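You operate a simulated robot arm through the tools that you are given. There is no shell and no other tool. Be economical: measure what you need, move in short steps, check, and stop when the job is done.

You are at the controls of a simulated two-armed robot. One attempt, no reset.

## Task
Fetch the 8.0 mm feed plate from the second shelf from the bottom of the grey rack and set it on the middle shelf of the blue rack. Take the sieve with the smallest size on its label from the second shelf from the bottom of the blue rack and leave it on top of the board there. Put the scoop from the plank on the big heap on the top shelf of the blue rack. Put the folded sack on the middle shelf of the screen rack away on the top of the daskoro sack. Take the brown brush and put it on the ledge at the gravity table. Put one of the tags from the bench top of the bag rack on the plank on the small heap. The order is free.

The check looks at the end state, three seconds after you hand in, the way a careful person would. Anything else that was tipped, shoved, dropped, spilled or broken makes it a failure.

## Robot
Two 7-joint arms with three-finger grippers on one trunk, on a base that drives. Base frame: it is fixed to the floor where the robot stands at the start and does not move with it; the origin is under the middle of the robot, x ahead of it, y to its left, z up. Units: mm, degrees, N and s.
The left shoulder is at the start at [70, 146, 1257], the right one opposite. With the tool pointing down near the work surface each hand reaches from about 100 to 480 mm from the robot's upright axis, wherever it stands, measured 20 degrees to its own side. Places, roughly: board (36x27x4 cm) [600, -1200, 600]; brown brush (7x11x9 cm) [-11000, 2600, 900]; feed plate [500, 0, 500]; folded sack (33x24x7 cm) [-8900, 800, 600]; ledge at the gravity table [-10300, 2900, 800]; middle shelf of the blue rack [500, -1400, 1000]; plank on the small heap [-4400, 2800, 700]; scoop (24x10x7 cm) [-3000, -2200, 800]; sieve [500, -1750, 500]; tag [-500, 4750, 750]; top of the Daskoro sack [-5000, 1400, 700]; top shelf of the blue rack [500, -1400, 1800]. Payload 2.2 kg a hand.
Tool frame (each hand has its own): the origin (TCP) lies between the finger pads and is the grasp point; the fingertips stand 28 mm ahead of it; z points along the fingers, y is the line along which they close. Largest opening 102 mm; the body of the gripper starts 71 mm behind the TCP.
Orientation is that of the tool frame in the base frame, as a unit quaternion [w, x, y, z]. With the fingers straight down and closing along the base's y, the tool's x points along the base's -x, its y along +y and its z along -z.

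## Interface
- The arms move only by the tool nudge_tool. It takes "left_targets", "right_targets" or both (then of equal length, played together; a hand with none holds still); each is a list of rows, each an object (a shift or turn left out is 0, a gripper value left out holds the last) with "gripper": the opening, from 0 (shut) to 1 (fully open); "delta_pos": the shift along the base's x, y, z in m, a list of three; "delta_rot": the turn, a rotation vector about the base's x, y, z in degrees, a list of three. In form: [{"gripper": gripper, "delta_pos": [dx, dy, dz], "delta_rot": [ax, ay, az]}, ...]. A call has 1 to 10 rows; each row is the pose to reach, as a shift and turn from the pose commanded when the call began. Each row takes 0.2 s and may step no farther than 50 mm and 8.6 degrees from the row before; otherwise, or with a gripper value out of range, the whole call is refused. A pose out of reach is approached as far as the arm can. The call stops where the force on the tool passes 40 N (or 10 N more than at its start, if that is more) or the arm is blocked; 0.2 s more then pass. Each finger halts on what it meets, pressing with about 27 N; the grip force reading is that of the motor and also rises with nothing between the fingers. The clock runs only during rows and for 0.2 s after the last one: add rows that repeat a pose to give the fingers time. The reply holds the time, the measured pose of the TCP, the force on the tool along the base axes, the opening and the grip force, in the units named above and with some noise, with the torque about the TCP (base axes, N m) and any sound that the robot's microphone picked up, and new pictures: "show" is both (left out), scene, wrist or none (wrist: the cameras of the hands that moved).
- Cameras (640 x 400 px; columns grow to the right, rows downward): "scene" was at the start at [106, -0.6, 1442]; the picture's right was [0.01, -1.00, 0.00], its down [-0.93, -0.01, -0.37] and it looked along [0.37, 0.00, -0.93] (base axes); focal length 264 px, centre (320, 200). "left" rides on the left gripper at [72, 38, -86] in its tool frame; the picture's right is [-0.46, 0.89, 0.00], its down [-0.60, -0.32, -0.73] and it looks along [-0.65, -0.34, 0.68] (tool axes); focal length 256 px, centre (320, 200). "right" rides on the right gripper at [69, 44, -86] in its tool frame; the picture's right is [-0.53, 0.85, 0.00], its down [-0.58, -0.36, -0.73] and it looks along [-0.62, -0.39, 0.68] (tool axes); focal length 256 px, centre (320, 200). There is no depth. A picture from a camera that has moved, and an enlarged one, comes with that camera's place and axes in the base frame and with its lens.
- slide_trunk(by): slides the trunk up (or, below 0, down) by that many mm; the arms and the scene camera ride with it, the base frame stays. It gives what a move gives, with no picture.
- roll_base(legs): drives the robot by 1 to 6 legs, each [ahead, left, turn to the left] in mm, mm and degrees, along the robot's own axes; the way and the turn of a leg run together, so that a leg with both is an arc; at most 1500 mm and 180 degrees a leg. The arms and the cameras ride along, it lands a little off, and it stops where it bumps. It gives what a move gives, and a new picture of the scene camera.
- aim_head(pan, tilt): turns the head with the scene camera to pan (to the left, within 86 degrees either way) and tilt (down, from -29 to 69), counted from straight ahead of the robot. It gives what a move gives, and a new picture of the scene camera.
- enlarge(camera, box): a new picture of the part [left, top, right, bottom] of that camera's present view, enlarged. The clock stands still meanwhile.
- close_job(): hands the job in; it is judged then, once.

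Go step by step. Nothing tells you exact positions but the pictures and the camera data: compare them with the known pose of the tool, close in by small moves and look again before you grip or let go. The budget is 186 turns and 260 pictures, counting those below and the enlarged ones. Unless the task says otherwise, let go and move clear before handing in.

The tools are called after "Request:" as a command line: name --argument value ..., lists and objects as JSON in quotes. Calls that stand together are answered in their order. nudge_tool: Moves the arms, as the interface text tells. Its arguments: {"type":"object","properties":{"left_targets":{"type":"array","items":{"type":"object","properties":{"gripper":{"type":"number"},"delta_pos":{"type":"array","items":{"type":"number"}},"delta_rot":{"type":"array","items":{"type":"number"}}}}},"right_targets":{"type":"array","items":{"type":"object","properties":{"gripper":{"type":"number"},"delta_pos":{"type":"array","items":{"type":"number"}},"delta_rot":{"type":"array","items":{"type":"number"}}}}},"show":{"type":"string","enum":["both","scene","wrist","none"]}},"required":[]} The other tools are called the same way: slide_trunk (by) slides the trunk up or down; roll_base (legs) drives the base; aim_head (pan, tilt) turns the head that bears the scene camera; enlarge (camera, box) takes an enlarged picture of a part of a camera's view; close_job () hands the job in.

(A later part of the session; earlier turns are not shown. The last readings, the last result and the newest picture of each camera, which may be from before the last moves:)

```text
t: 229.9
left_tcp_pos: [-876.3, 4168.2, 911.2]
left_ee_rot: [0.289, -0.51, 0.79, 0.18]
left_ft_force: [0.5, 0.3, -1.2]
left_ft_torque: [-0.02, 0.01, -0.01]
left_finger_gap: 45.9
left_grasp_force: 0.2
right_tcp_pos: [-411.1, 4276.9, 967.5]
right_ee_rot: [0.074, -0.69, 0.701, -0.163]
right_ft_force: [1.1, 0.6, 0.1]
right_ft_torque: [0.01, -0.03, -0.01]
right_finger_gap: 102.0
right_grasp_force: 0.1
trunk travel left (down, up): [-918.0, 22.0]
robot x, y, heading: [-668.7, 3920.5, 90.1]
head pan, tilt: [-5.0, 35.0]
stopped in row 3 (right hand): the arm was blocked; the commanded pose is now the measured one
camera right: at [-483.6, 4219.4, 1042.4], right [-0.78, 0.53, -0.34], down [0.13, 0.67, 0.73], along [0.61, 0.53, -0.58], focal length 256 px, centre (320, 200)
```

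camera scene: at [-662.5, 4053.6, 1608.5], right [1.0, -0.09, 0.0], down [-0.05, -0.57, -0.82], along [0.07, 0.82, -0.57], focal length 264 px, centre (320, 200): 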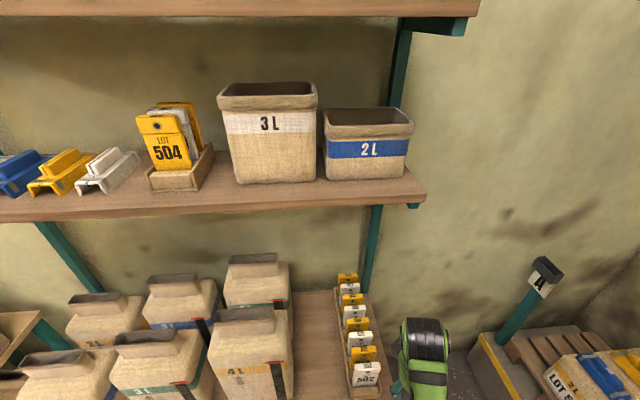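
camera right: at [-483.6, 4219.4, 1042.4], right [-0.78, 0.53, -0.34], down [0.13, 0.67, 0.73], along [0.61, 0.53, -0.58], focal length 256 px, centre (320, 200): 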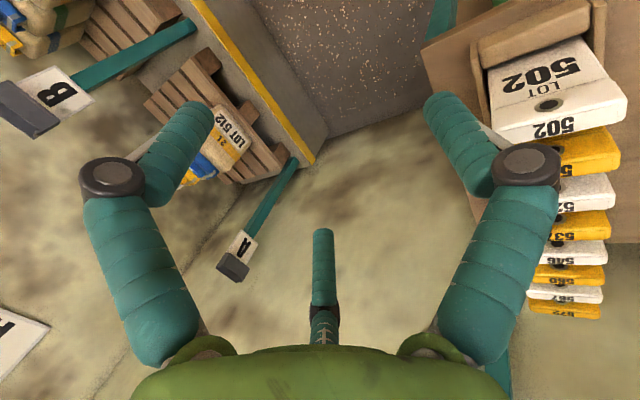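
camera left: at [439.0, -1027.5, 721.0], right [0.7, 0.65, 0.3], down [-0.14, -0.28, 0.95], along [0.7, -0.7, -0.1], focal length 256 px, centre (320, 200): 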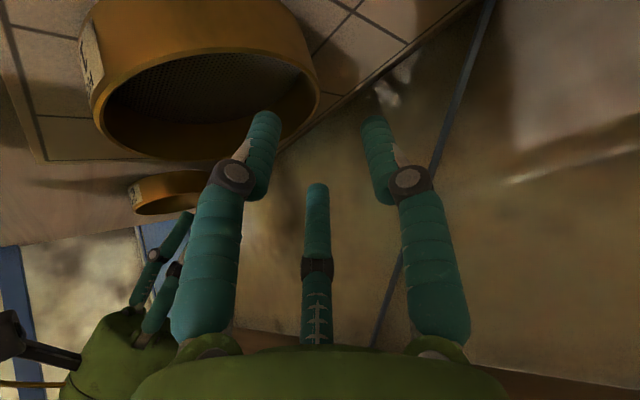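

The right arm is in a poor elbow posture here, so I'll use the left hand for the tag. I set it vertical first.

Request:
nudge_tool --left_targets '[{"delta_pos": [0.01, 0.03, 0.01], "delta_rot": [-6.5, 1.5, 3.9], "gripper": 1}, {"delta_pos": [0.02, 0.06, 0.02], "delta_rot": [-13, 3, 7.8]}, {"delta_pos": [0.03, 0.08, 0.03], "delta_rot": [-19.5, 4.5, 11.6]}, {"delta_pos": [0.04, 0.1, 0.04], "delta_rot": [-26, 6, 15.5]}, {"delta_pos": [0.05, 0.12, 0.05], "delta_rot": [-32.5, 7.6, 19.4]}, {"delta_pos": [0.05, 0.13, 0.05], "delta_rot": [-39.1, 9.1, 23.3]}, {"delta_pos": [0.05, 0.13, 0.05], "delta_rot": [-39.1, 9.1, 23.3]}]' --show "none"

Request:
roll_base --legs '[[0, -300, 0]]'

```text
t: 231.5
left_tcp_pos: [-829.9, 4296.3, 962.9]
left_ee_rot: [-0.001, -0.706, 0.708, -0.001]
left_ft_force: [1.1, 0.2, -0.8]
left_ft_torque: [-0.01, 0.01, -0.03]
left_finger_gap: 102.1
left_grasp_force: 0.1
right_tcp_pos: [-412.9, 4275.0, 967.4]
right_ee_rot: [0.074, -0.691, 0.701, -0.162]
right_ft_force: [-0.2, 0.5, -0.5]
right_ft_torque: [-0.03, -0.02, -0.04]
right_finger_gap: 102.1
right_grasp_force: 0.1
trunk travel left (down, up): [-918.0, 22.0]
robot x, y, heading: [-669.3, 3919.0, 90.1]
head pan, tilt: [-5.0, 35.0]
```

```text
t: 233.5
left_tcp_pos: [-534.8, 4296.3, 961.0]
left_ee_rot: [0.001, 0.708, -0.707, 0.001]
left_ft_force: [0.8, -0.3, -0.5]
left_ft_torque: [-0.01, 0.0, 0.0]
left_finger_gap: 102.3
left_grasp_force: 0.1
right_tcp_pos: [-117.8, 4277.2, 967.1]
right_ee_rot: [0.075, -0.691, 0.7, -0.163]
right_ft_force: [0.0, -0.3, -0.1]
right_ft_torque: [0.01, 0.02, 0.0]
right_finger_gap: 102.0
right_grasp_force: 0.0
trunk travel left (down, up): [-918.0, 22.0]
robot x, y, heading: [-370.5, 3916.3, 90.4]
head pan, tilt: [-5.0, 35.0]
camera scene: at [-366.3, 4056.3, 1608.4], right [1.0, -0.08, 0.0], down [-0.05, -0.57, -0.82], along [0.07, 0.82, -0.57], focal length 264 px, centre (320, 200)
```

scene: 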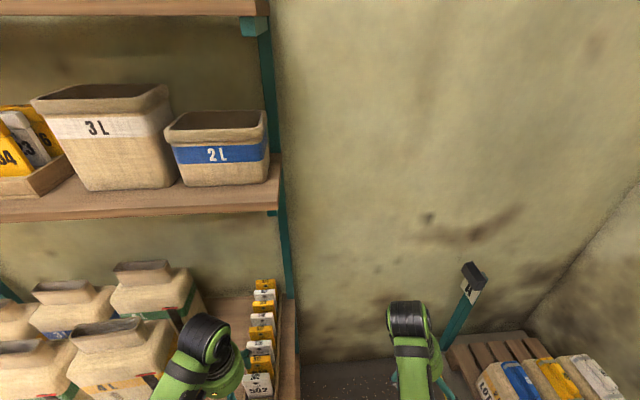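

Tag 502: top edge at about (-503, 4375, 827), 72 mm wide. I move the left hand above it and look.

Request:
nudge_tool --left_targets '[{"delta_pos": [0.015, 0.03, 0]}, {"delta_pos": [0.032, 0.06, 0]}, {"delta_pos": [0.032, 0.078, -0.03]}, {"delta_pos": [0.032, 0.078, -0.07]}, {"delta_pos": [0.032, 0.078, -0.075]}]' --show "wrist"

```text
t: 234.7
left_tcp_pos: [-500.9, 4375.8, 885.1]
left_ee_rot: [-0.001, -0.707, 0.707, 0.001]
left_ft_force: [-0.3, 0.4, -0.2]
left_ft_torque: [0.0, 0.07, 0.02]
left_finger_gap: 102.3
left_grasp_force: 0.0
right_tcp_pos: [-116.4, 4277.7, 967.8]
right_ee_rot: [0.074, -0.691, 0.701, -0.162]
right_ft_force: [-0.2, 0.5, -0.8]
right_ft_torque: [0.0, 0.02, 0.02]
right_finger_gap: 101.9
right_grasp_force: 0.1
trunk travel left (down, up): [-918.0, 22.0]
robot x, y, heading: [-371.2, 3918.2, 90.4]
head pan, tilt: [-5.0, 35.0]
camera left: at [-540.1, 4304.8, 973.5], right [-0.89, 0.47, 0.0], down [0.32, 0.6, 0.73], along [0.34, 0.65, -0.68], focal length 256 px, centre (320, 200)
```

left: 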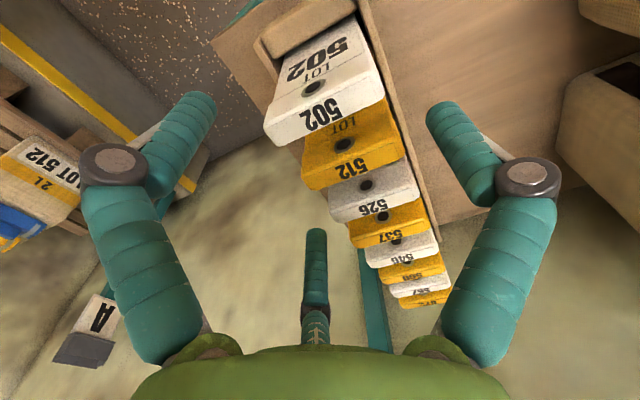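

Centred; the tag is yawed about 11°. I rotate to match, descend over it and close.

Request:
nudge_tool --left_targets '[{"delta_pos": [-0.004, -0.002, 0], "delta_rot": [0, 0, -6]}, {"delta_pos": [-0.004, -0.002, -0.02], "delta_rot": [0, 0, -11]}, {"delta_pos": [-0.004, -0.002, -0.045], "delta_rot": [0, 0, -11]}, {"delta_pos": [-0.004, -0.002, -0.067], "delta_rot": [0, 0, -11]}, {"delta_pos": [-0.004, -0.002, -0.067], "delta_rot": [0, 0, -11]}]' --show "wrist"

```text
t: 235.7
left_tcp_pos: [-496.0, 4386.4, 845.7]
left_ee_rot: [0.02, -0.633, 0.774, 0.009]
left_ft_force: [-0.1, 0.2, 17.2]
left_ft_torque: [0.43, -0.32, -0.07]
left_finger_gap: 101.1
left_grasp_force: 0.1
right_tcp_pos: [-115.6, 4275.4, 968.7]
right_ee_rot: [0.074, -0.691, 0.701, -0.162]
right_ft_force: [-0.4, 0.2, -0.8]
right_ft_torque: [-0.02, -0.01, -0.03]
right_finger_gap: 102.0
right_grasp_force: 0.1
trunk travel left (down, up): [-918.0, 22.0]
robot x, y, heading: [-369.5, 3915.5, 90.2]
head pan, tilt: [-5.0, 35.0]
stopped in row 4 (left hand): the force on the tool passed its limit at 61 N (the readings are from after the stop); the commanded pose is now the measured one
camera left: at [-548.9, 4320.2, 929.5], right [-0.78, 0.63, 0.01], down [0.42, 0.5, 0.76], along [0.47, 0.59, -0.65], focal length 256 px, centre (320, 200)
```

left: 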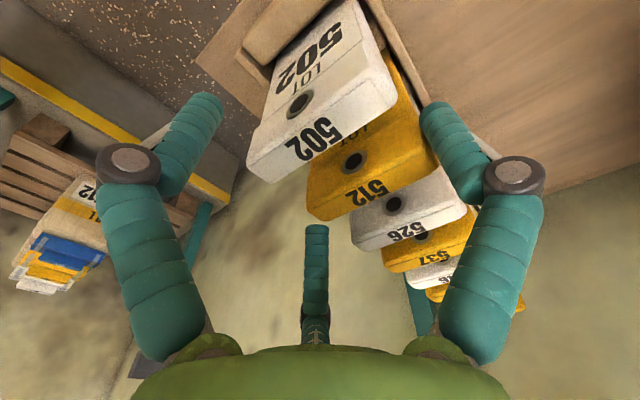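

A short stub beside the fingers pressed on tag 512; nothing moved visibly. I rise, shift about 27 mm toward me so the stub falls between the tags, and come down again.

Request:
nudge_tool --left_targets '[{"delta_pos": [0, 0, 0.02]}, {"delta_pos": [0, 0, 0.04]}, {"delta_pos": [-0.013, -0.027, 0.04]}, {"delta_pos": [-0.013, -0.027, 0.02]}, {"delta_pos": [-0.013, -0.027, 0.005]}, {"delta_pos": [-0.013, -0.027, 0.005]}]' --show "wrist"

```text
t: 237.1
left_tcp_pos: [-509.7, 4357.1, 846.5]
left_ee_rot: [0.016, -0.633, 0.774, 0.005]
left_ft_force: [0.3, -0.9, 0.1]
left_ft_torque: [-0.01, -0.04, -0.07]
left_finger_gap: 101.9
left_grasp_force: 0.0
right_tcp_pos: [-116.2, 4276.8, 967.3]
right_ee_rot: [0.075, -0.691, 0.701, -0.163]
right_ft_force: [-0.4, -0.3, -0.4]
right_ft_torque: [0.02, -0.02, 0.0]
right_finger_gap: 102.1
right_grasp_force: 0.0
trunk travel left (down, up): [-918.0, 22.0]
robot x, y, heading: [-371.2, 3921.4, 90.5]
head pan, tilt: [-5.0, 35.0]
camera left: at [-564.6, 4292.5, 930.6], right [-0.78, 0.63, 0.0], down [0.42, 0.51, 0.75], along [0.47, 0.59, -0.66], focal length 256 px, centre (320, 200)
```

left: 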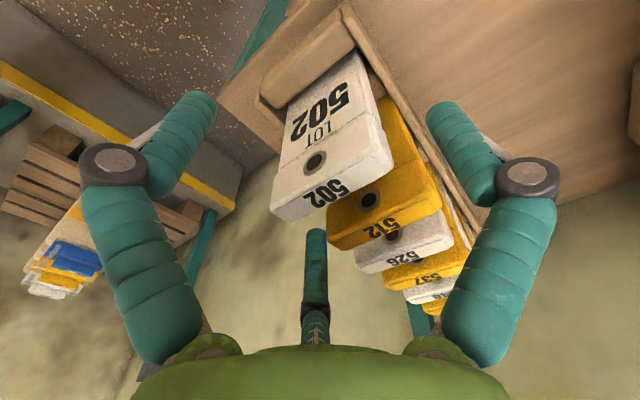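

The stub now sits behind tag 502. Down 16 mm and close.

Request:
nudge_tool --left_targets '[{"delta_pos": [0, 0, -0.008]}, {"delta_pos": [0, 0, -0.016]}, {"delta_pos": [0, 0, -0.016], "gripper": 0.75}, {"delta_pos": [0, 0, -0.016], "gripper": 0.5}, {"delta_pos": [0, 0, -0.016], "gripper": 0.3}, {"delta_pos": [0, 0, -0.016], "gripper": 0.3}]' --show "wrist"

```text
t: 238.5
left_tcp_pos: [-508.7, 4356.8, 830.4]
left_ee_rot: [0.016, -0.633, 0.774, 0.006]
left_ft_force: [0.4, -0.5, 0.1]
left_ft_torque: [0.01, 0.01, -0.01]
left_finger_gap: 30.7
left_grasp_force: 0.7
right_tcp_pos: [-115.5, 4277.8, 967.6]
right_ee_rot: [0.074, -0.691, 0.7, -0.163]
right_ft_force: [-0.5, -0.1, -1.0]
right_ft_torque: [-0.01, -0.02, -0.01]
right_finger_gap: 102.0
right_grasp_force: 0.1
trunk travel left (down, up): [-918.0, 22.0]
robot x, y, heading: [-371.5, 3919.8, 90.5]
head pan, tilt: [-5.0, 35.0]
camera left: at [-563.5, 4292.2, 915.3], right [-0.78, 0.63, 0.0], down [0.42, 0.51, 0.75], along [0.47, 0.59, -0.66], focal length 256 px, centre (320, 200)
```

left: 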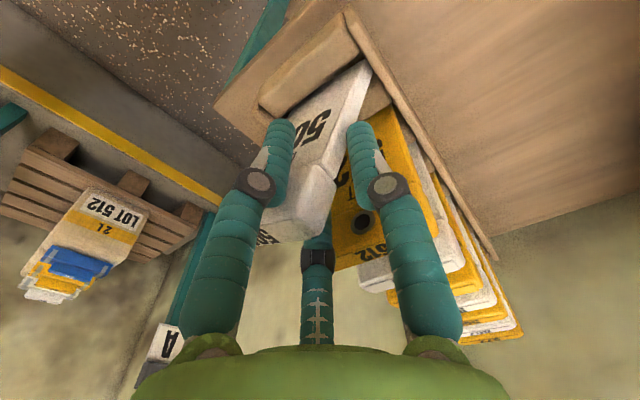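

The fingers closed in front of the tag's face, not around it. I open, rise clear, and tilt the hand 30° forward so the stub stays above the next tag.

Request:
nudge_tool --left_targets '[{"gripper": 0.6}, {"gripper": 1}, {"gripper": 1}, {"delta_pos": [0, -0.01, 0.03]}, {"delta_pos": [0, -0.01, 0.06], "delta_rot": [8, 0, 0]}, {"delta_pos": [0, -0.01, 0.07], "delta_rot": [16, 0, 0]}, {"delta_pos": [0, -0.01, 0.07], "delta_rot": [24, 0, 0]}, {"delta_pos": [0, -0.01, 0.07], "delta_rot": [30, 0, 0]}, {"delta_pos": [0, -0.01, 0.07], "delta_rot": [30, 0, 0]}]' --show "both"

```text
t: 240.5
left_tcp_pos: [-510.5, 4347.1, 900.3]
left_ee_rot: [0.179, -0.607, 0.746, 0.206]
left_ft_force: [0.0, 0.1, 0.2]
left_ft_torque: [-0.01, 0.04, 0.0]
left_finger_gap: 102.3
left_grasp_force: 0.1
right_tcp_pos: [-115.6, 4277.5, 967.4]
right_ee_rot: [0.074, -0.691, 0.701, -0.162]
right_ft_force: [-0.5, 0.3, 0.0]
right_ft_torque: [-0.03, -0.01, 0.01]
right_finger_gap: 102.1
right_grasp_force: 0.1
trunk travel left (down, up): [-918.0, 22.0]
robot x, y, heading: [-371.1, 3921.2, 90.5]
head pan, tilt: [-5.0, 35.0]
camera scene: at [-363.6, 4057.1, 1608.3], right [1.0, -0.08, 0.0], down [-0.05, -0.57, -0.82], along [0.07, 0.82, -0.57], focal length 264 px, centre (320, 200)
camera left: at [-564.2, 4249.8, 941.1], right [-0.78, 0.54, 0.32], down [0.42, 0.06, 0.91], along [0.47, 0.84, -0.27], focal length 256 px, centre (320, 200)
```

scene: 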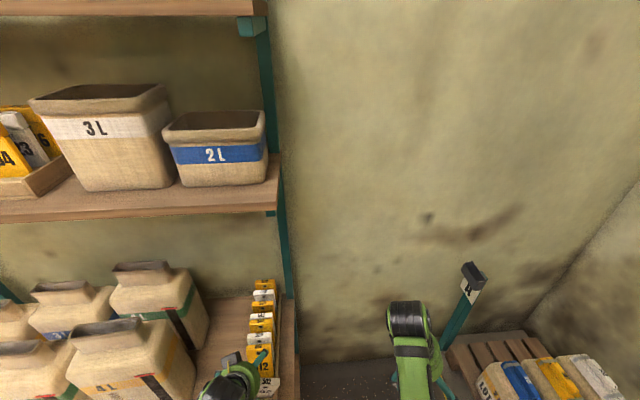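
left: 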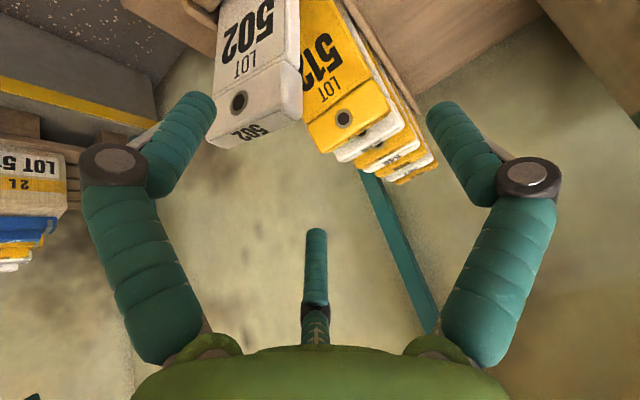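

Tag 502 has been nudged sideways and turned but still stands, at about (-477, 4360), yawed about -30°. I match that yaw above it and look.

Request:
nudge_tool --left_targets '[{"delta_pos": [0.015, 0.005, 0], "delta_rot": [0, 0, -6]}, {"delta_pos": [0.025, 0.01, 0], "delta_rot": [0, 0, -12]}, {"delta_pos": [0.033, 0.013, -0.015], "delta_rot": [0, 0, -18]}, {"delta_pos": [0.033, 0.013, -0.015], "delta_rot": [0, 0, -18]}]' --show "both"

Request:
enlarge --camera "scene" --box '[220, 300, 320, 400]'

```text
t: 241.5
left_tcp_pos: [-476.5, 4359.3, 885.7]
left_ee_rot: [0.209, -0.483, 0.832, 0.176]
left_ft_force: [0.6, 0.0, 0.3]
left_ft_torque: [-0.01, -0.02, 0.05]
left_finger_gap: 102.0
left_grasp_force: 0.0
right_tcp_pos: [-116.4, 4277.0, 967.7]
right_ee_rot: [0.074, -0.69, 0.701, -0.162]
right_ft_force: [0.5, -0.1, -0.6]
right_ft_torque: [-0.01, -0.02, 0.01]
right_finger_gap: 102.1
right_grasp_force: 0.1
trunk travel left (down, up): [-918.0, 22.0]
robot x, y, heading: [-372.1, 3922.7, 90.0]
head pan, tilt: [-5.0, 35.0]
camera scene: at [-363.4, 4056.2, 1608.4], right [1.0, -0.08, 0.0], down [-0.05, -0.57, -0.82], along [0.07, 0.82, -0.57], focal length 264 px, centre (320, 200)
camera left: at [-558.6, 4283.8, 926.2], right [-0.57, 0.76, 0.32], down [0.42, -0.07, 0.91], along [0.71, 0.65, -0.28], focal length 256 px, centre (320, 200)
```

scene: 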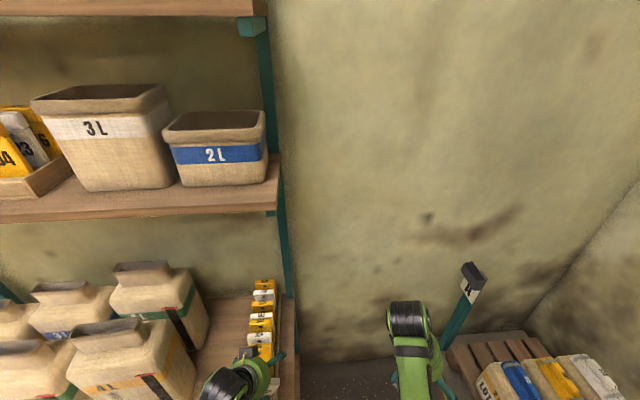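
left: 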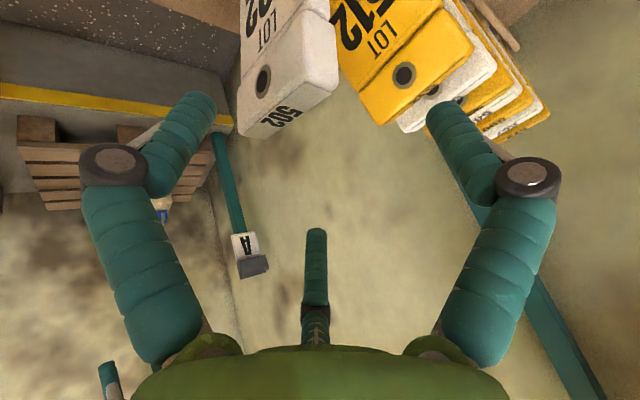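

```text
4.00 times, centred on (270, 350) of scene
camera zoom: at [-363.4, 4056.2, 1608.4], right [1.0, -0.08, 0.0], down [-0.05, -0.57, -0.82], along [0.07, 0.82, -0.57], focal length 1054 px, centre (520, -400)
```

zoom: 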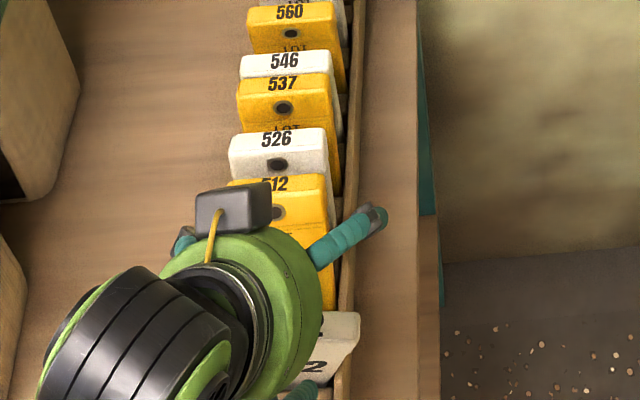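

I add 6° yaw, narrow the opening a little, descend and close.

Request:
nudge_tool --left_targets '[{"delta_pos": [0.003, -0.002, 0], "delta_rot": [0, 0, -6], "gripper": 0.85}, {"delta_pos": [0.003, -0.002, -0.025], "delta_rot": [0, 0, -6]}, {"delta_pos": [0.003, -0.002, -0.045], "delta_rot": [0, 0, -6]}, {"delta_pos": [0.003, -0.002, -0.054], "delta_rot": [0, 0, -6]}, {"delta_pos": [0.003, -0.002, -0.054], "delta_rot": [0, 0, -6]}]' --show "wrist"

```text
t: 242.7
left_tcp_pos: [-473.2, 4358.3, 831.2]
left_ee_rot: [0.219, -0.438, 0.856, 0.163]
left_ft_force: [0.2, 0.6, 1.2]
left_ft_torque: [-0.03, 0.02, 0.03]
left_finger_gap: 86.7
left_grasp_force: 0.1
right_tcp_pos: [-115.9, 4277.0, 966.9]
right_ee_rot: [0.074, -0.69, 0.701, -0.162]
right_ft_force: [0.0, 0.2, 0.0]
right_ft_torque: [-0.01, 0.0, -0.01]
right_finger_gap: 102.1
right_grasp_force: 0.0
trunk travel left (down, up): [-918.0, 22.0]
robot x, y, heading: [-371.3, 3920.2, 90.4]
head pan, tilt: [-5.0, 35.0]
camera left: at [-563.3, 4290.7, 872.4], right [-0.49, 0.81, 0.32], down [0.41, -0.11, 0.91], along [0.77, 0.57, -0.28], focal length 256 px, centre (320, 200)
```

left: 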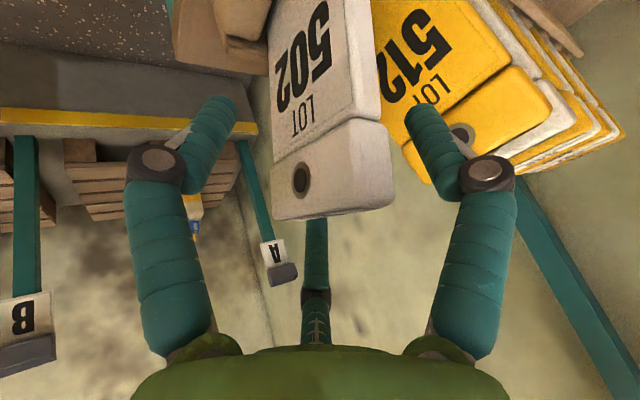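

The tag is between the fingers now. Closing.

Request:
nudge_tool --left_targets '[{"gripper": 0.7}, {"gripper": 0.6}, {"gripper": 0.5}, {"gripper": 0.4}, {"gripper": 0.3}]' --show "wrist"

```text
t: 243.9
left_tcp_pos: [-474.0, 4353.9, 830.1]
left_ee_rot: [0.216, -0.44, 0.856, 0.163]
left_ft_force: [-0.5, -8.0, 2.2]
left_ft_torque: [-1.26, 0.18, -0.57]
left_finger_gap: 37.3
left_grasp_force: 27.5
right_tcp_pos: [-115.5, 4276.5, 967.9]
right_ee_rot: [0.076, -0.691, 0.7, -0.162]
right_ft_force: [-0.8, -0.4, 0.7]
right_ft_torque: [0.02, 0.0, 0.04]
right_finger_gap: 102.0
right_grasp_force: 0.1
trunk travel left (down, up): [-918.0, 22.0]
robot x, y, heading: [-370.5, 3917.1, 90.4]
head pan, tilt: [-5.0, 35.0]
camera left: at [-563.3, 4287.6, 871.9], right [-0.49, 0.81, 0.32], down [0.41, -0.11, 0.91], along [0.77, 0.57, -0.28], focal length 256 px, centre (320, 200)
```

left: 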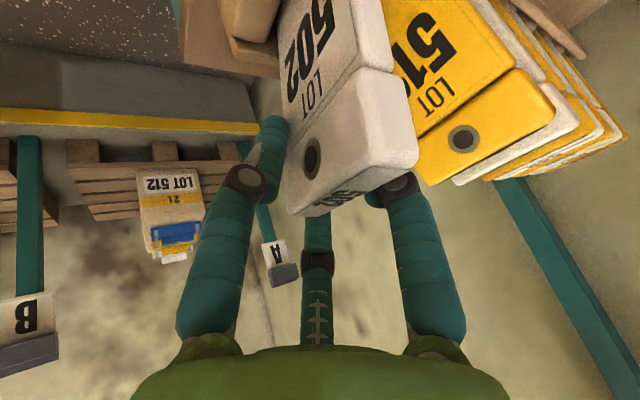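

It's pinched askew: the tag has tipped about 18° sideways in its slot and its yaw is only -11°. I open, rise and re-align.

Request:
nudge_tool --left_targets '[{"gripper": 0.5}, {"gripper": 0.7}, {"gripper": 0.9}, {"gripper": 1, "delta_pos": [0, 0, 0.02]}, {"delta_pos": [0, -0.01, 0.05]}, {"delta_pos": [0, -0.01, 0.08], "delta_rot": [0, 0, 8]}, {"delta_pos": [0, -0.01, 0.08], "delta_rot": [0, 0, 16]}, {"delta_pos": [0, -0.01, 0.08], "delta_rot": [0, 0, 24]}, {"delta_pos": [0, -0.01, 0.08], "delta_rot": [0, 0, 24]}]' --show "both"

Request:
enlarge --camera "scene" --box '[220, 320, 300, 400]'

```text
t: 245.9
left_tcp_pos: [-473.6, 4347.7, 912.0]
left_ee_rot: [0.178, -0.608, 0.746, 0.205]
left_ft_force: [-0.2, -0.7, 0.1]
left_ft_torque: [0.0, 0.0, 0.0]
left_finger_gap: 101.9
left_grasp_force: 0.1
right_tcp_pos: [-116.1, 4277.5, 967.7]
right_ee_rot: [0.074, -0.691, 0.701, -0.162]
right_ft_force: [1.0, -0.4, -1.0]
right_ft_torque: [0.0, 0.0, 0.0]
right_finger_gap: 102.1
right_grasp_force: 0.2
trunk travel left (down, up): [-918.0, 22.0]
robot x, y, heading: [-369.5, 3921.4, 90.2]
head pan, tilt: [-5.0, 35.0]
camera scene: at [-364.0, 4056.6, 1608.3], right [1.0, -0.08, 0.0], down [-0.05, -0.57, -0.82], along [0.07, 0.82, -0.57], focal length 264 px, centre (320, 200)
camera left: at [-528.2, 4250.3, 952.3], right [-0.78, 0.54, 0.32], down [0.42, 0.06, 0.91], along [0.47, 0.84, -0.28], focal length 256 px, centre (320, 200)
```

scene: 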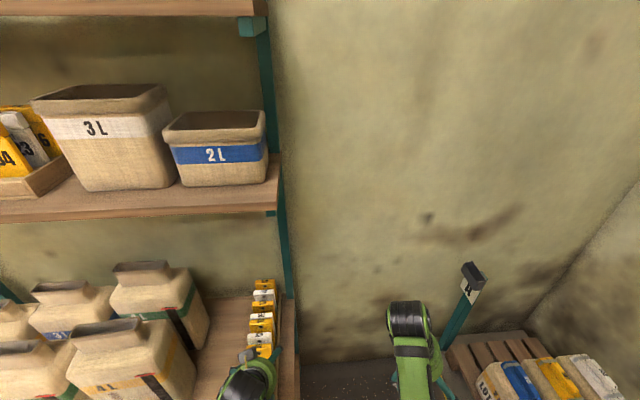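
left: 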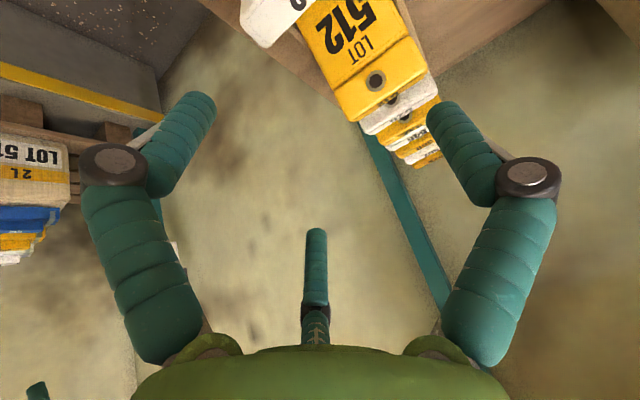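

```text
5.00 times, centred on (260, 360) of scene
camera zoom: at [-364.0, 4056.6, 1608.3], right [1.0, -0.08, 0.0], down [-0.05, -0.57, -0.82], along [0.07, 0.82, -0.57], focal length 1318 px, centre (620, -600)
```

zoom: 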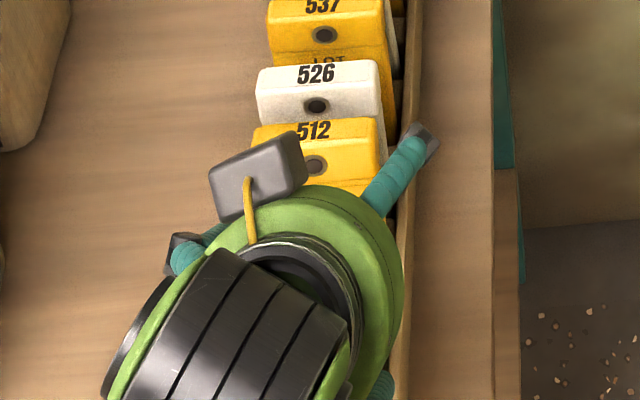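

Tag 502 is out of this view; I pull the hand back to see how it lies.

Request:
nudge_tool --left_targets '[{"delta_pos": [-0.03, -0.03, 0.02]}, {"delta_pos": [-0.06, -0.06, 0.04]}, {"delta_pos": [-0.09, -0.09, 0.05]}, {"delta_pos": [-0.12, -0.1, 0.05]}, {"delta_pos": [-0.12, -0.1, 0.05]}]' --show "wrist"

Request:
enlarge --camera "scene" --box '[220, 300, 320, 400]'

```text
t: 247.1
left_tcp_pos: [-594.2, 4249.4, 961.4]
left_ee_rot: [0.18, -0.607, 0.746, 0.206]
left_ft_force: [-0.2, -0.2, -1.2]
left_ft_torque: [0.0, 0.05, 0.03]
left_finger_gap: 102.1
left_grasp_force: 0.0
right_tcp_pos: [-115.3, 4277.6, 967.9]
right_ee_rot: [0.074, -0.691, 0.7, -0.162]
right_ft_force: [0.3, -0.5, -0.3]
right_ft_torque: [-0.01, 0.02, -0.03]
right_finger_gap: 101.9
right_grasp_force: 0.2
trunk travel left (down, up): [-918.0, 22.0]
robot x, y, heading: [-370.9, 3918.3, 90.1]
head pan, tilt: [-5.0, 35.0]
camera left: at [-648.1, 4150.8, 1002.3], right [-0.78, 0.54, 0.32], down [0.42, 0.06, 0.91], along [0.47, 0.84, -0.28], focal length 256 px, centre (320, 200)
```

left: 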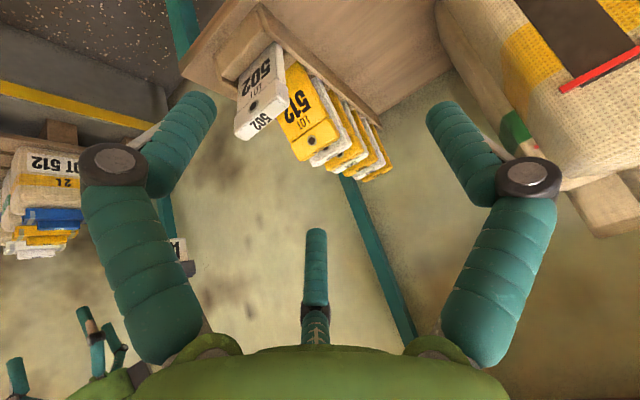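

```text
4.00 times, centred on (270, 350) of scene
camera zoom: at [-363.0, 4057.0, 1608.3], right [1.0, -0.08, 0.0], down [-0.05, -0.57, -0.82], along [0.07, 0.82, -0.57], focal length 1054 px, centre (520, -400)
```

zoom: 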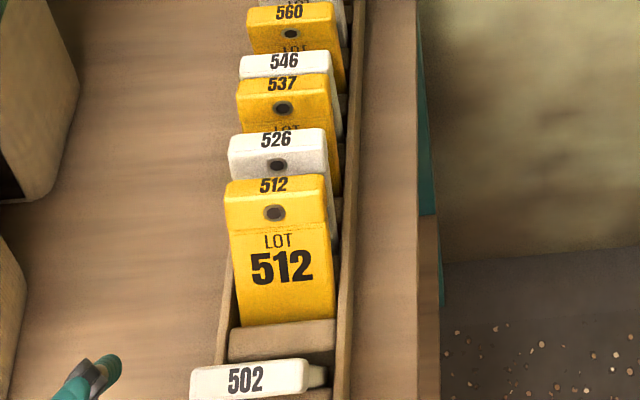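

The tag now leans toward me, top edge (-476…-546, 4334, ~835), well clear of 512. I re-align above it and look.

Request:
nudge_tool --left_targets '[{"delta_pos": [0.02, 0.02, 0], "delta_rot": [-3, 3, 4], "gripper": 1}, {"delta_pos": [0.045, 0.045, 0], "delta_rot": [-6, 6, 8]}, {"delta_pos": [0.07, 0.06, 0], "delta_rot": [-8, 8, 11]}, {"delta_pos": [0.083, 0.075, -0.03], "delta_rot": [-8, 8, 11]}, {"delta_pos": [0.083, 0.075, -0.07], "delta_rot": [-8, 8, 11]}, {"delta_pos": [0.083, 0.075, -0.07], "delta_rot": [-8, 8, 11]}]' --show "wrist"

```text
t: 248.5
left_tcp_pos: [-510.4, 4323.9, 891.2]
left_ee_rot: [0.064, -0.671, 0.708, 0.211]
left_ft_force: [0.1, -0.4, -0.5]
left_ft_torque: [0.0, -0.01, 0.01]
left_finger_gap: 102.0
left_grasp_force: 0.0
right_tcp_pos: [-115.2, 4276.6, 967.6]
right_ee_rot: [0.075, -0.691, 0.701, -0.162]
right_ft_force: [-0.9, -0.4, -0.9]
right_ft_torque: [-0.02, 0.03, -0.02]
right_finger_gap: 102.3
right_grasp_force: 0.0
trunk travel left (down, up): [-918.0, 22.0]
robot x, y, heading: [-371.5, 3919.4, 90.2]
head pan, tilt: [-5.0, 35.0]
camera left: at [-537.9, 4224.9, 951.7], right [-0.82, 0.44, 0.36], down [0.51, 0.27, 0.82], along [0.26, 0.86, -0.45], focal length 256 px, centre (320, 200)
```

left: 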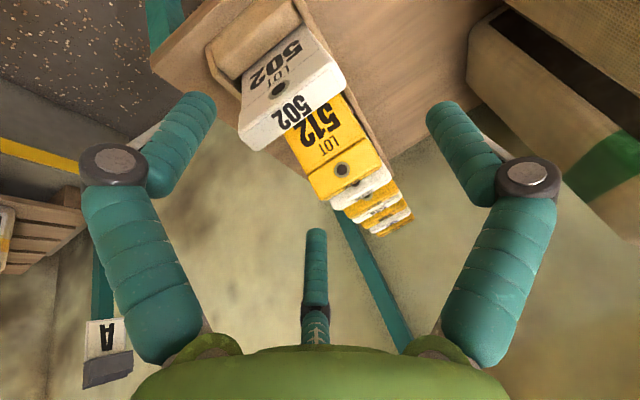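

Aligned. Descend and close.

Request:
nudge_tool --left_targets '[{"delta_pos": [0.002, 0.003, -0.03]}, {"delta_pos": [0.002, 0.007, -0.055]}, {"delta_pos": [0.002, 0.01, -0.067]}, {"delta_pos": [0.002, 0.01, -0.067], "gripper": 0.85}, {"delta_pos": [0.002, 0.01, -0.067], "gripper": 0.75}, {"delta_pos": [0.002, 0.01, -0.067], "gripper": 0.65}, {"delta_pos": [0.002, 0.01, -0.067], "gripper": 0.55}]' --show "wrist"

```text
t: 250.1
left_tcp_pos: [-509.1, 4331.7, 824.0]
left_ee_rot: [0.064, -0.671, 0.708, 0.211]
left_ft_force: [-0.3, -0.1, 0.7]
left_ft_torque: [0.03, -0.02, 0.03]
left_finger_gap: 56.4
left_grasp_force: 0.5
right_tcp_pos: [-115.8, 4277.0, 966.9]
right_ee_rot: [0.074, -0.691, 0.701, -0.162]
right_ft_force: [1.1, -0.8, -0.5]
right_ft_torque: [0.02, 0.01, 0.01]
right_finger_gap: 102.0
right_grasp_force: 0.1
trunk travel left (down, up): [-918.0, 22.0]
robot x, y, heading: [-371.4, 3920.4, 90.2]
head pan, tilt: [-5.0, 35.0]
camera left: at [-536.6, 4234.0, 884.6], right [-0.82, 0.44, 0.36], down [0.51, 0.27, 0.82], along [0.26, 0.86, -0.45], focal length 256 px, centre (320, 200)
```

left: 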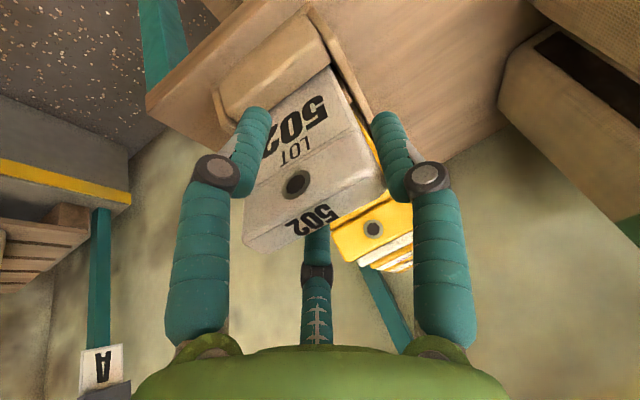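

The tag is squarely between the fingers. Closing on.

Request:
nudge_tool --left_targets '[{"gripper": 0.5}, {"gripper": 0.45}, {"gripper": 0.35}, {"gripper": 0.2}, {"gripper": 0.2}]' --show "wrist"

```text
t: 251.3
left_tcp_pos: [-511.9, 4333.3, 824.9]
left_ee_rot: [0.064, -0.672, 0.707, 0.213]
left_ft_force: [-8.8, 0.9, 5.3]
left_ft_torque: [-0.17, 0.47, 0.24]
left_finger_gap: 22.2
left_grasp_force: 27.0
right_tcp_pos: [-117.0, 4277.8, 968.6]
right_ee_rot: [0.074, -0.691, 0.7, -0.164]
right_ft_force: [0.9, -0.3, 0.1]
right_ft_torque: [0.02, 0.0, 0.0]
right_finger_gap: 102.1
right_grasp_force: 0.2
trunk travel left (down, up): [-918.0, 22.0]
robot x, y, heading: [-369.7, 3918.4, 90.1]
head pan, tilt: [-5.0, 35.0]
camera left: at [-539.1, 4233.8, 885.0], right [-0.82, 0.44, 0.37], down [0.51, 0.27, 0.82], along [0.26, 0.86, -0.45], focal length 256 px, centre (320, 200)
```

left: 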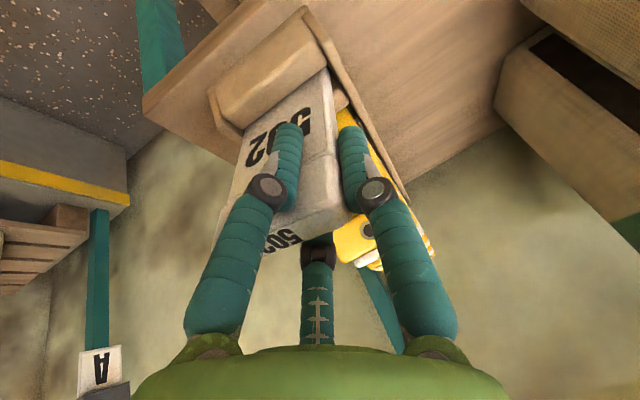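

It has pinched the tag obliquely (gap 22, 27 N). I'll test with a small lift.

Request:
nudge_tool --left_targets '[{"delta_pos": [0, 0, 0.01]}, {"delta_pos": [0, 0, 0.02]}, {"delta_pos": [0, 0, 0.03]}, {"delta_pos": [0, 0, 0.03]}]' --show "both"

```text
t: 252.3
left_tcp_pos: [-508.4, 4332.2, 855.3]
left_ee_rot: [0.064, -0.671, 0.707, 0.212]
left_ft_force: [0.5, 0.3, -1.5]
left_ft_torque: [0.0, 0.01, -0.04]
left_finger_gap: 21.9
left_grasp_force: 1.5
right_tcp_pos: [-115.8, 4277.3, 967.4]
right_ee_rot: [0.074, -0.691, 0.7, -0.163]
right_ft_force: [0.4, -0.1, -0.5]
right_ft_torque: [0.0, -0.01, 0.01]
right_finger_gap: 102.1
right_grasp_force: 0.1
trunk travel left (down, up): [-918.0, 22.0]
robot x, y, heading: [-371.2, 3918.5, 90.2]
head pan, tilt: [-5.0, 35.0]
camera scene: at [-363.5, 4056.3, 1608.4], right [1.0, -0.08, 0.0], down [-0.05, -0.57, -0.82], along [0.07, 0.82, -0.57], focal length 264 px, centre (320, 200)
camera left: at [-536.1, 4234.1, 915.0], right [-0.82, 0.44, 0.36], down [0.51, 0.27, 0.82], along [0.26, 0.86, -0.45], focal length 256 px, centre (320, 200)
```

scene: 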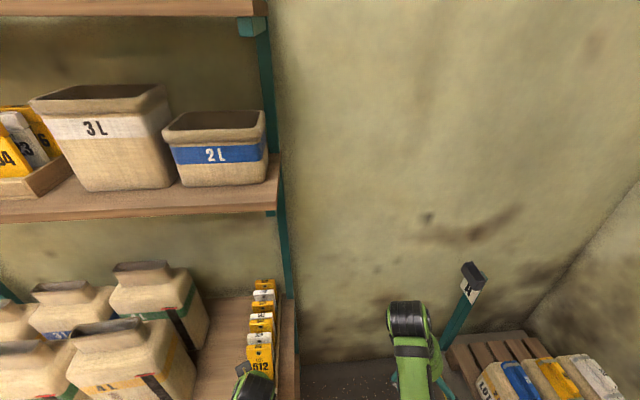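
left: 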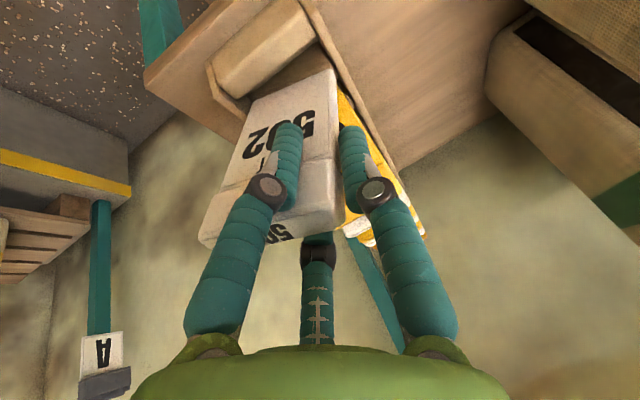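

It's lifting with the hand. I command the grip fully shut to hold it, then raise further.

Request:
nudge_tool --left_targets '[{"gripper": 0.0}, {"gripper": 0.0}, {"delta_pos": [0, 0, 0.03], "gripper": 0.0}, {"delta_pos": [0, 0, 0.06], "gripper": 0.0}, {"delta_pos": [0, -0.02, 0.1], "gripper": 0.0}, {"delta_pos": [0, -0.05, 0.12], "gripper": 0.0}]' --show "both"

```text
t: 253.7
left_tcp_pos: [-509.4, 4282.5, 976.2]
left_ee_rot: [0.064, -0.671, 0.708, 0.212]
left_ft_force: [0.6, -0.9, -1.1]
left_ft_torque: [0.03, 0.03, 0.02]
left_finger_gap: 20.3
left_grasp_force: 27.1
right_tcp_pos: [-114.6, 4275.2, 967.9]
right_ee_rot: [0.074, -0.691, 0.701, -0.161]
right_ft_force: [0.0, -0.1, -0.2]
right_ft_torque: [0.02, -0.01, 0.01]
right_finger_gap: 102.1
right_grasp_force: 0.0
trunk travel left (down, up): [-918.0, 22.0]
robot x, y, heading: [-370.9, 3922.7, 90.3]
head pan, tilt: [-5.0, 35.0]
camera scene: at [-363.4, 4054.0, 1608.6], right [1.0, -0.08, 0.0], down [-0.05, -0.57, -0.82], along [0.07, 0.82, -0.57], focal length 264 px, centre (320, 200)
camera left: at [-536.8, 4183.7, 1035.8], right [-0.82, 0.44, 0.36], down [0.51, 0.27, 0.82], along [0.26, 0.86, -0.45], focal length 256 px, centre (320, 200)
```

scene: 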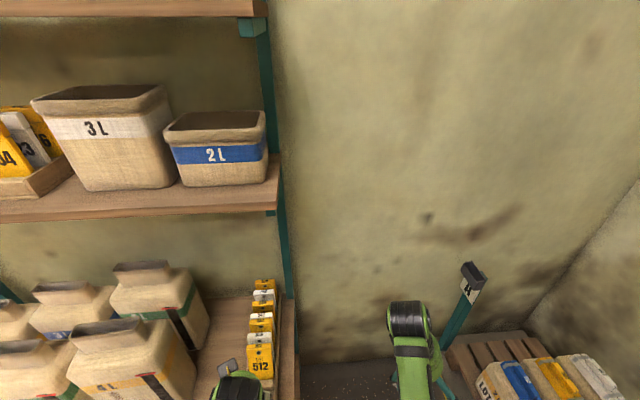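
left: 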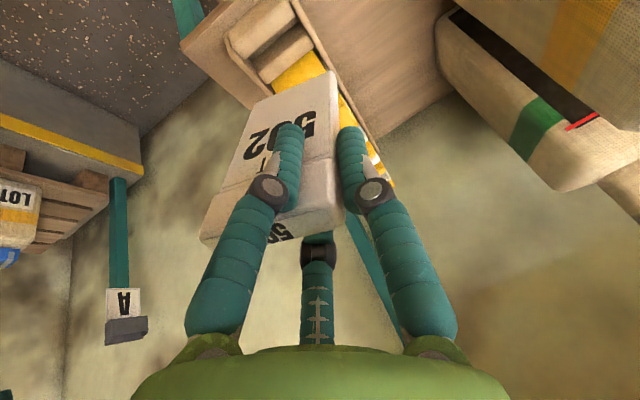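

The tag is firmly held and the rest of the row is intact. I back away, turn toward the small heap and look.

Request:
roll_base --legs '[[-450, 0, 0], [0, 0, 90], [1000, 0, 0]]'

Request:
aim_head --pan 0 --tilt 15

```text
t: 265.0
left_tcp_pos: [-1729.2, 3337.1, 974.7]
left_ee_rot: [0.104, 0.975, -0.03, -0.195]
left_ft_force: [-0.5, -0.4, -0.1]
left_ft_torque: [-0.05, -0.01, 0.01]
left_finger_gap: 20.0
left_grasp_force: 27.7
right_tcp_pos: [-1719.8, 3730.4, 968.0]
right_ee_rot: [-0.168, 0.984, -0.01, 0.063]
right_ft_force: [-0.2, -0.2, -0.5]
right_ft_torque: [-0.01, 0.02, -0.02]
right_finger_gap: 101.8
right_grasp_force: 0.1
trunk travel left (down, up): [-918.0, 22.0]
robot x, y, heading: [-1363.5, 3470.9, 180.0]
head pan, tilt: [-5.0, 35.0]
camera scene: at [-1502.5, 3479.5, 1608.4], right [0.09, 1.0, 0.0], down [0.57, -0.05, -0.82], along [-0.82, 0.08, -0.57], focal length 264 px, centre (320, 200)
```

scene: 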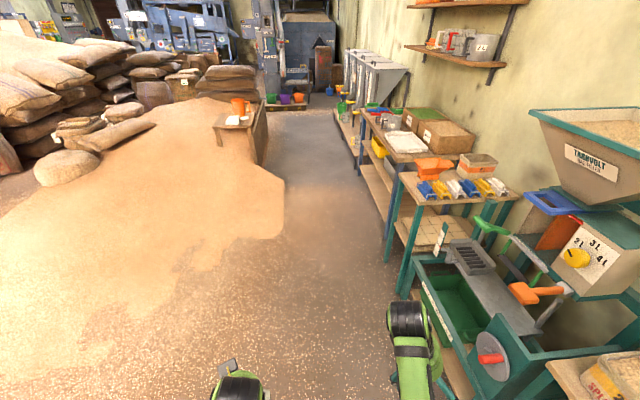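

```text
t: 265.8
left_tcp_pos: [-1731.0, 3337.9, 975.8]
left_ee_rot: [0.104, 0.975, -0.031, -0.194]
left_ft_force: [-0.3, -0.9, -1.0]
left_ft_torque: [-0.02, -0.02, 0.0]
left_finger_gap: 20.4
left_grasp_force: 26.8
right_tcp_pos: [-1720.3, 3731.1, 967.4]
right_ee_rot: [-0.167, 0.984, -0.011, 0.063]
right_ft_force: [0.0, 0.5, 0.3]
right_ft_torque: [0.0, -0.02, 0.04]
right_finger_gap: 102.1
right_grasp_force: 0.1
trunk travel left (down, up): [-918.0, 22.0]
robot x, y, heading: [-1365.6, 3472.9, 180.0]
head pan, tilt: [0.0, 15.0]
camera scene: at [-1509.4, 3472.0, 1640.2], right [0.01, 1.0, 0.0], down [0.26, 0.0, -0.97], along [-0.97, 0.01, -0.26], focal length 264 px, centre (320, 200)
```

scene: 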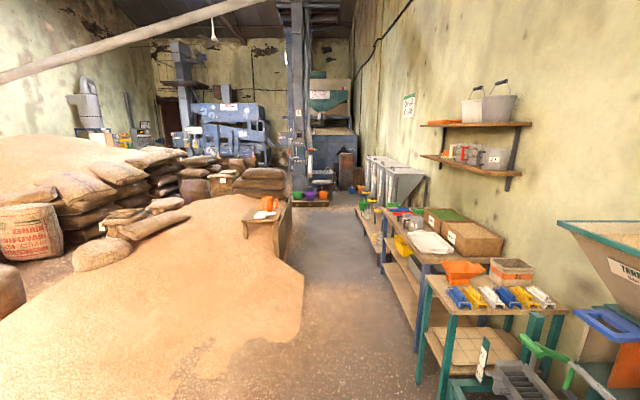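

The small heap's plank carries some orange things, at around (-4250, 2930). Zoom in to see the plank and free space.

Request:
enlarge --camera "scene" --box '[225, 180, 325, 245]'

Request:
roll_base --legs '[[1400, -230, 0]]'

```text
6.15 times, centred on (275, 212) of scene
camera zoom: at [-1509.4, 3472.0, 1640.2], right [0.01, 1.0, 0.0], down [0.26, 0.0, -0.97], along [-0.97, 0.01, -0.26], focal length 1622 px, centre (597, 123)
```

zoom: 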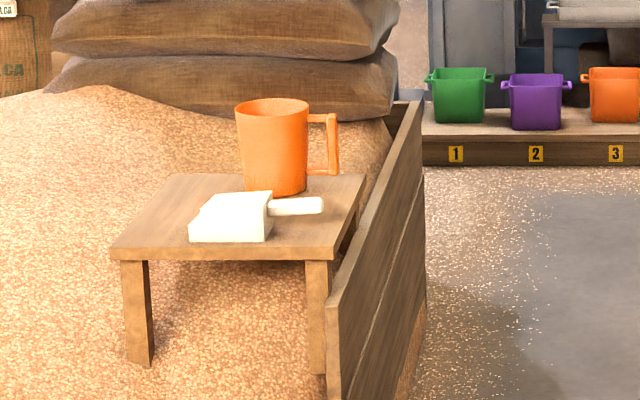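

```text
t: 272.9
left_tcp_pos: [-3136.6, 3575.8, 974.4]
left_ee_rot: [0.104, 0.975, -0.032, -0.195]
left_ft_force: [0.0, 1.1, -0.1]
left_ft_torque: [-0.03, -0.03, 0.02]
left_finger_gap: 20.0
left_grasp_force: 26.5
right_tcp_pos: [-3126.0, 3968.3, 967.8]
right_ee_rot: [-0.167, 0.984, -0.011, 0.063]
right_ft_force: [0.5, -1.1, 0.3]
right_ft_torque: [0.0, 0.01, 0.01]
right_finger_gap: 101.9
right_grasp_force: 0.1
trunk travel left (down, up): [-918.0, 22.0]
robot x, y, heading: [-2773.9, 3712.6, 179.6]
head pan, tilt: [0.0, 15.0]
camera scene: at [-2914.5, 3710.2, 1640.4], right [0.01, 1.0, 0.0], down [0.26, 0.0, -0.97], along [-0.97, 0.01, -0.26], focal length 264 px, centre (320, 200)
```

scene: 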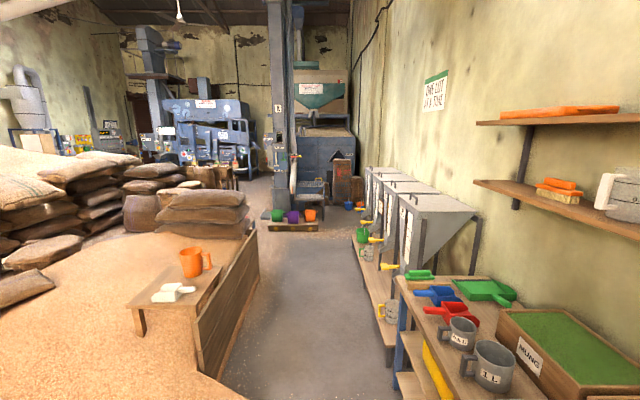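

The plank (z≈698) spans x -4634…-4180, y 2660…3045 with a mug and a white scoop on it; free spot near (-4340, 2970). I'll drive down the aisle and face it.

Request:
roll_base --legs '[[1500, 0, 0], [210, 0, 0], [0, 0, 90]]'

Request:
aim_head --pan 10 --tilt 45

```text
t: 285.4
left_tcp_pos: [-4367.9, 3370.9, 975.3]
left_ee_rot: [0.209, 0.719, 0.659, -0.067]
left_ft_force: [0.0, 0.3, 0.2]
left_ft_torque: [0.03, -0.02, 0.0]
left_finger_gap: 20.3
left_grasp_force: 26.9
right_tcp_pos: [-4760.5, 3391.6, 966.6]
right_ee_rot: [-0.163, 0.713, 0.678, -0.071]
right_ft_force: [-1.0, 0.3, -0.7]
right_ft_torque: [0.0, 0.04, 0.01]
right_finger_gap: 102.1
right_grasp_force: 0.1
trunk travel left (down, up): [-918.0, 22.0]
robot x, y, heading: [-4490.4, 3742.5, -91.8]
head pan, tilt: [0.0, 15.0]
camera scene: at [-4497.9, 3595.0, 1640.3], right [-1.0, 0.03, 0.0], down [0.01, 0.26, -0.97], along [-0.03, -0.97, -0.26], focal length 264 px, centre (320, 200)
```

scene: 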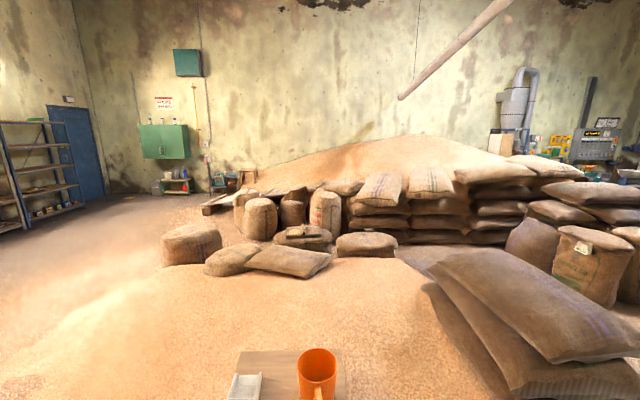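

```text
t: 286.4
left_tcp_pos: [-4367.9, 3370.3, 975.4]
left_ee_rot: [0.209, 0.719, 0.659, -0.066]
left_ft_force: [0.3, -0.1, -0.4]
left_ft_torque: [0.02, -0.04, 0.03]
left_finger_gap: 20.4
left_grasp_force: 27.2
right_tcp_pos: [-4760.9, 3391.4, 967.5]
right_ee_rot: [-0.164, 0.712, 0.679, -0.072]
right_ft_force: [-0.2, 0.0, 0.8]
right_ft_torque: [0.0, 0.04, -0.01]
right_finger_gap: 102.1
right_grasp_force: 0.1
trunk travel left (down, up): [-918.0, 22.0]
robot x, y, heading: [-4493.6, 3735.9, -91.6]
head pan, tilt: [10.0, 45.0]
camera scene: at [-4483.2, 3607.8, 1593.6], right [-0.99, -0.14, 0.0], down [-0.1, 0.7, -0.71], along [0.1, -0.7, -0.71], focal length 264 px, centre (320, 200)
```

scene: 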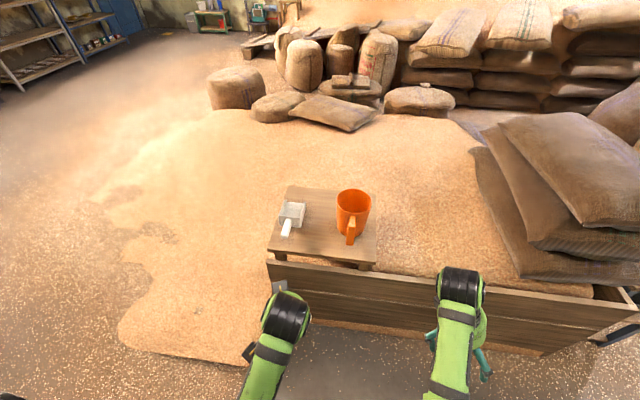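

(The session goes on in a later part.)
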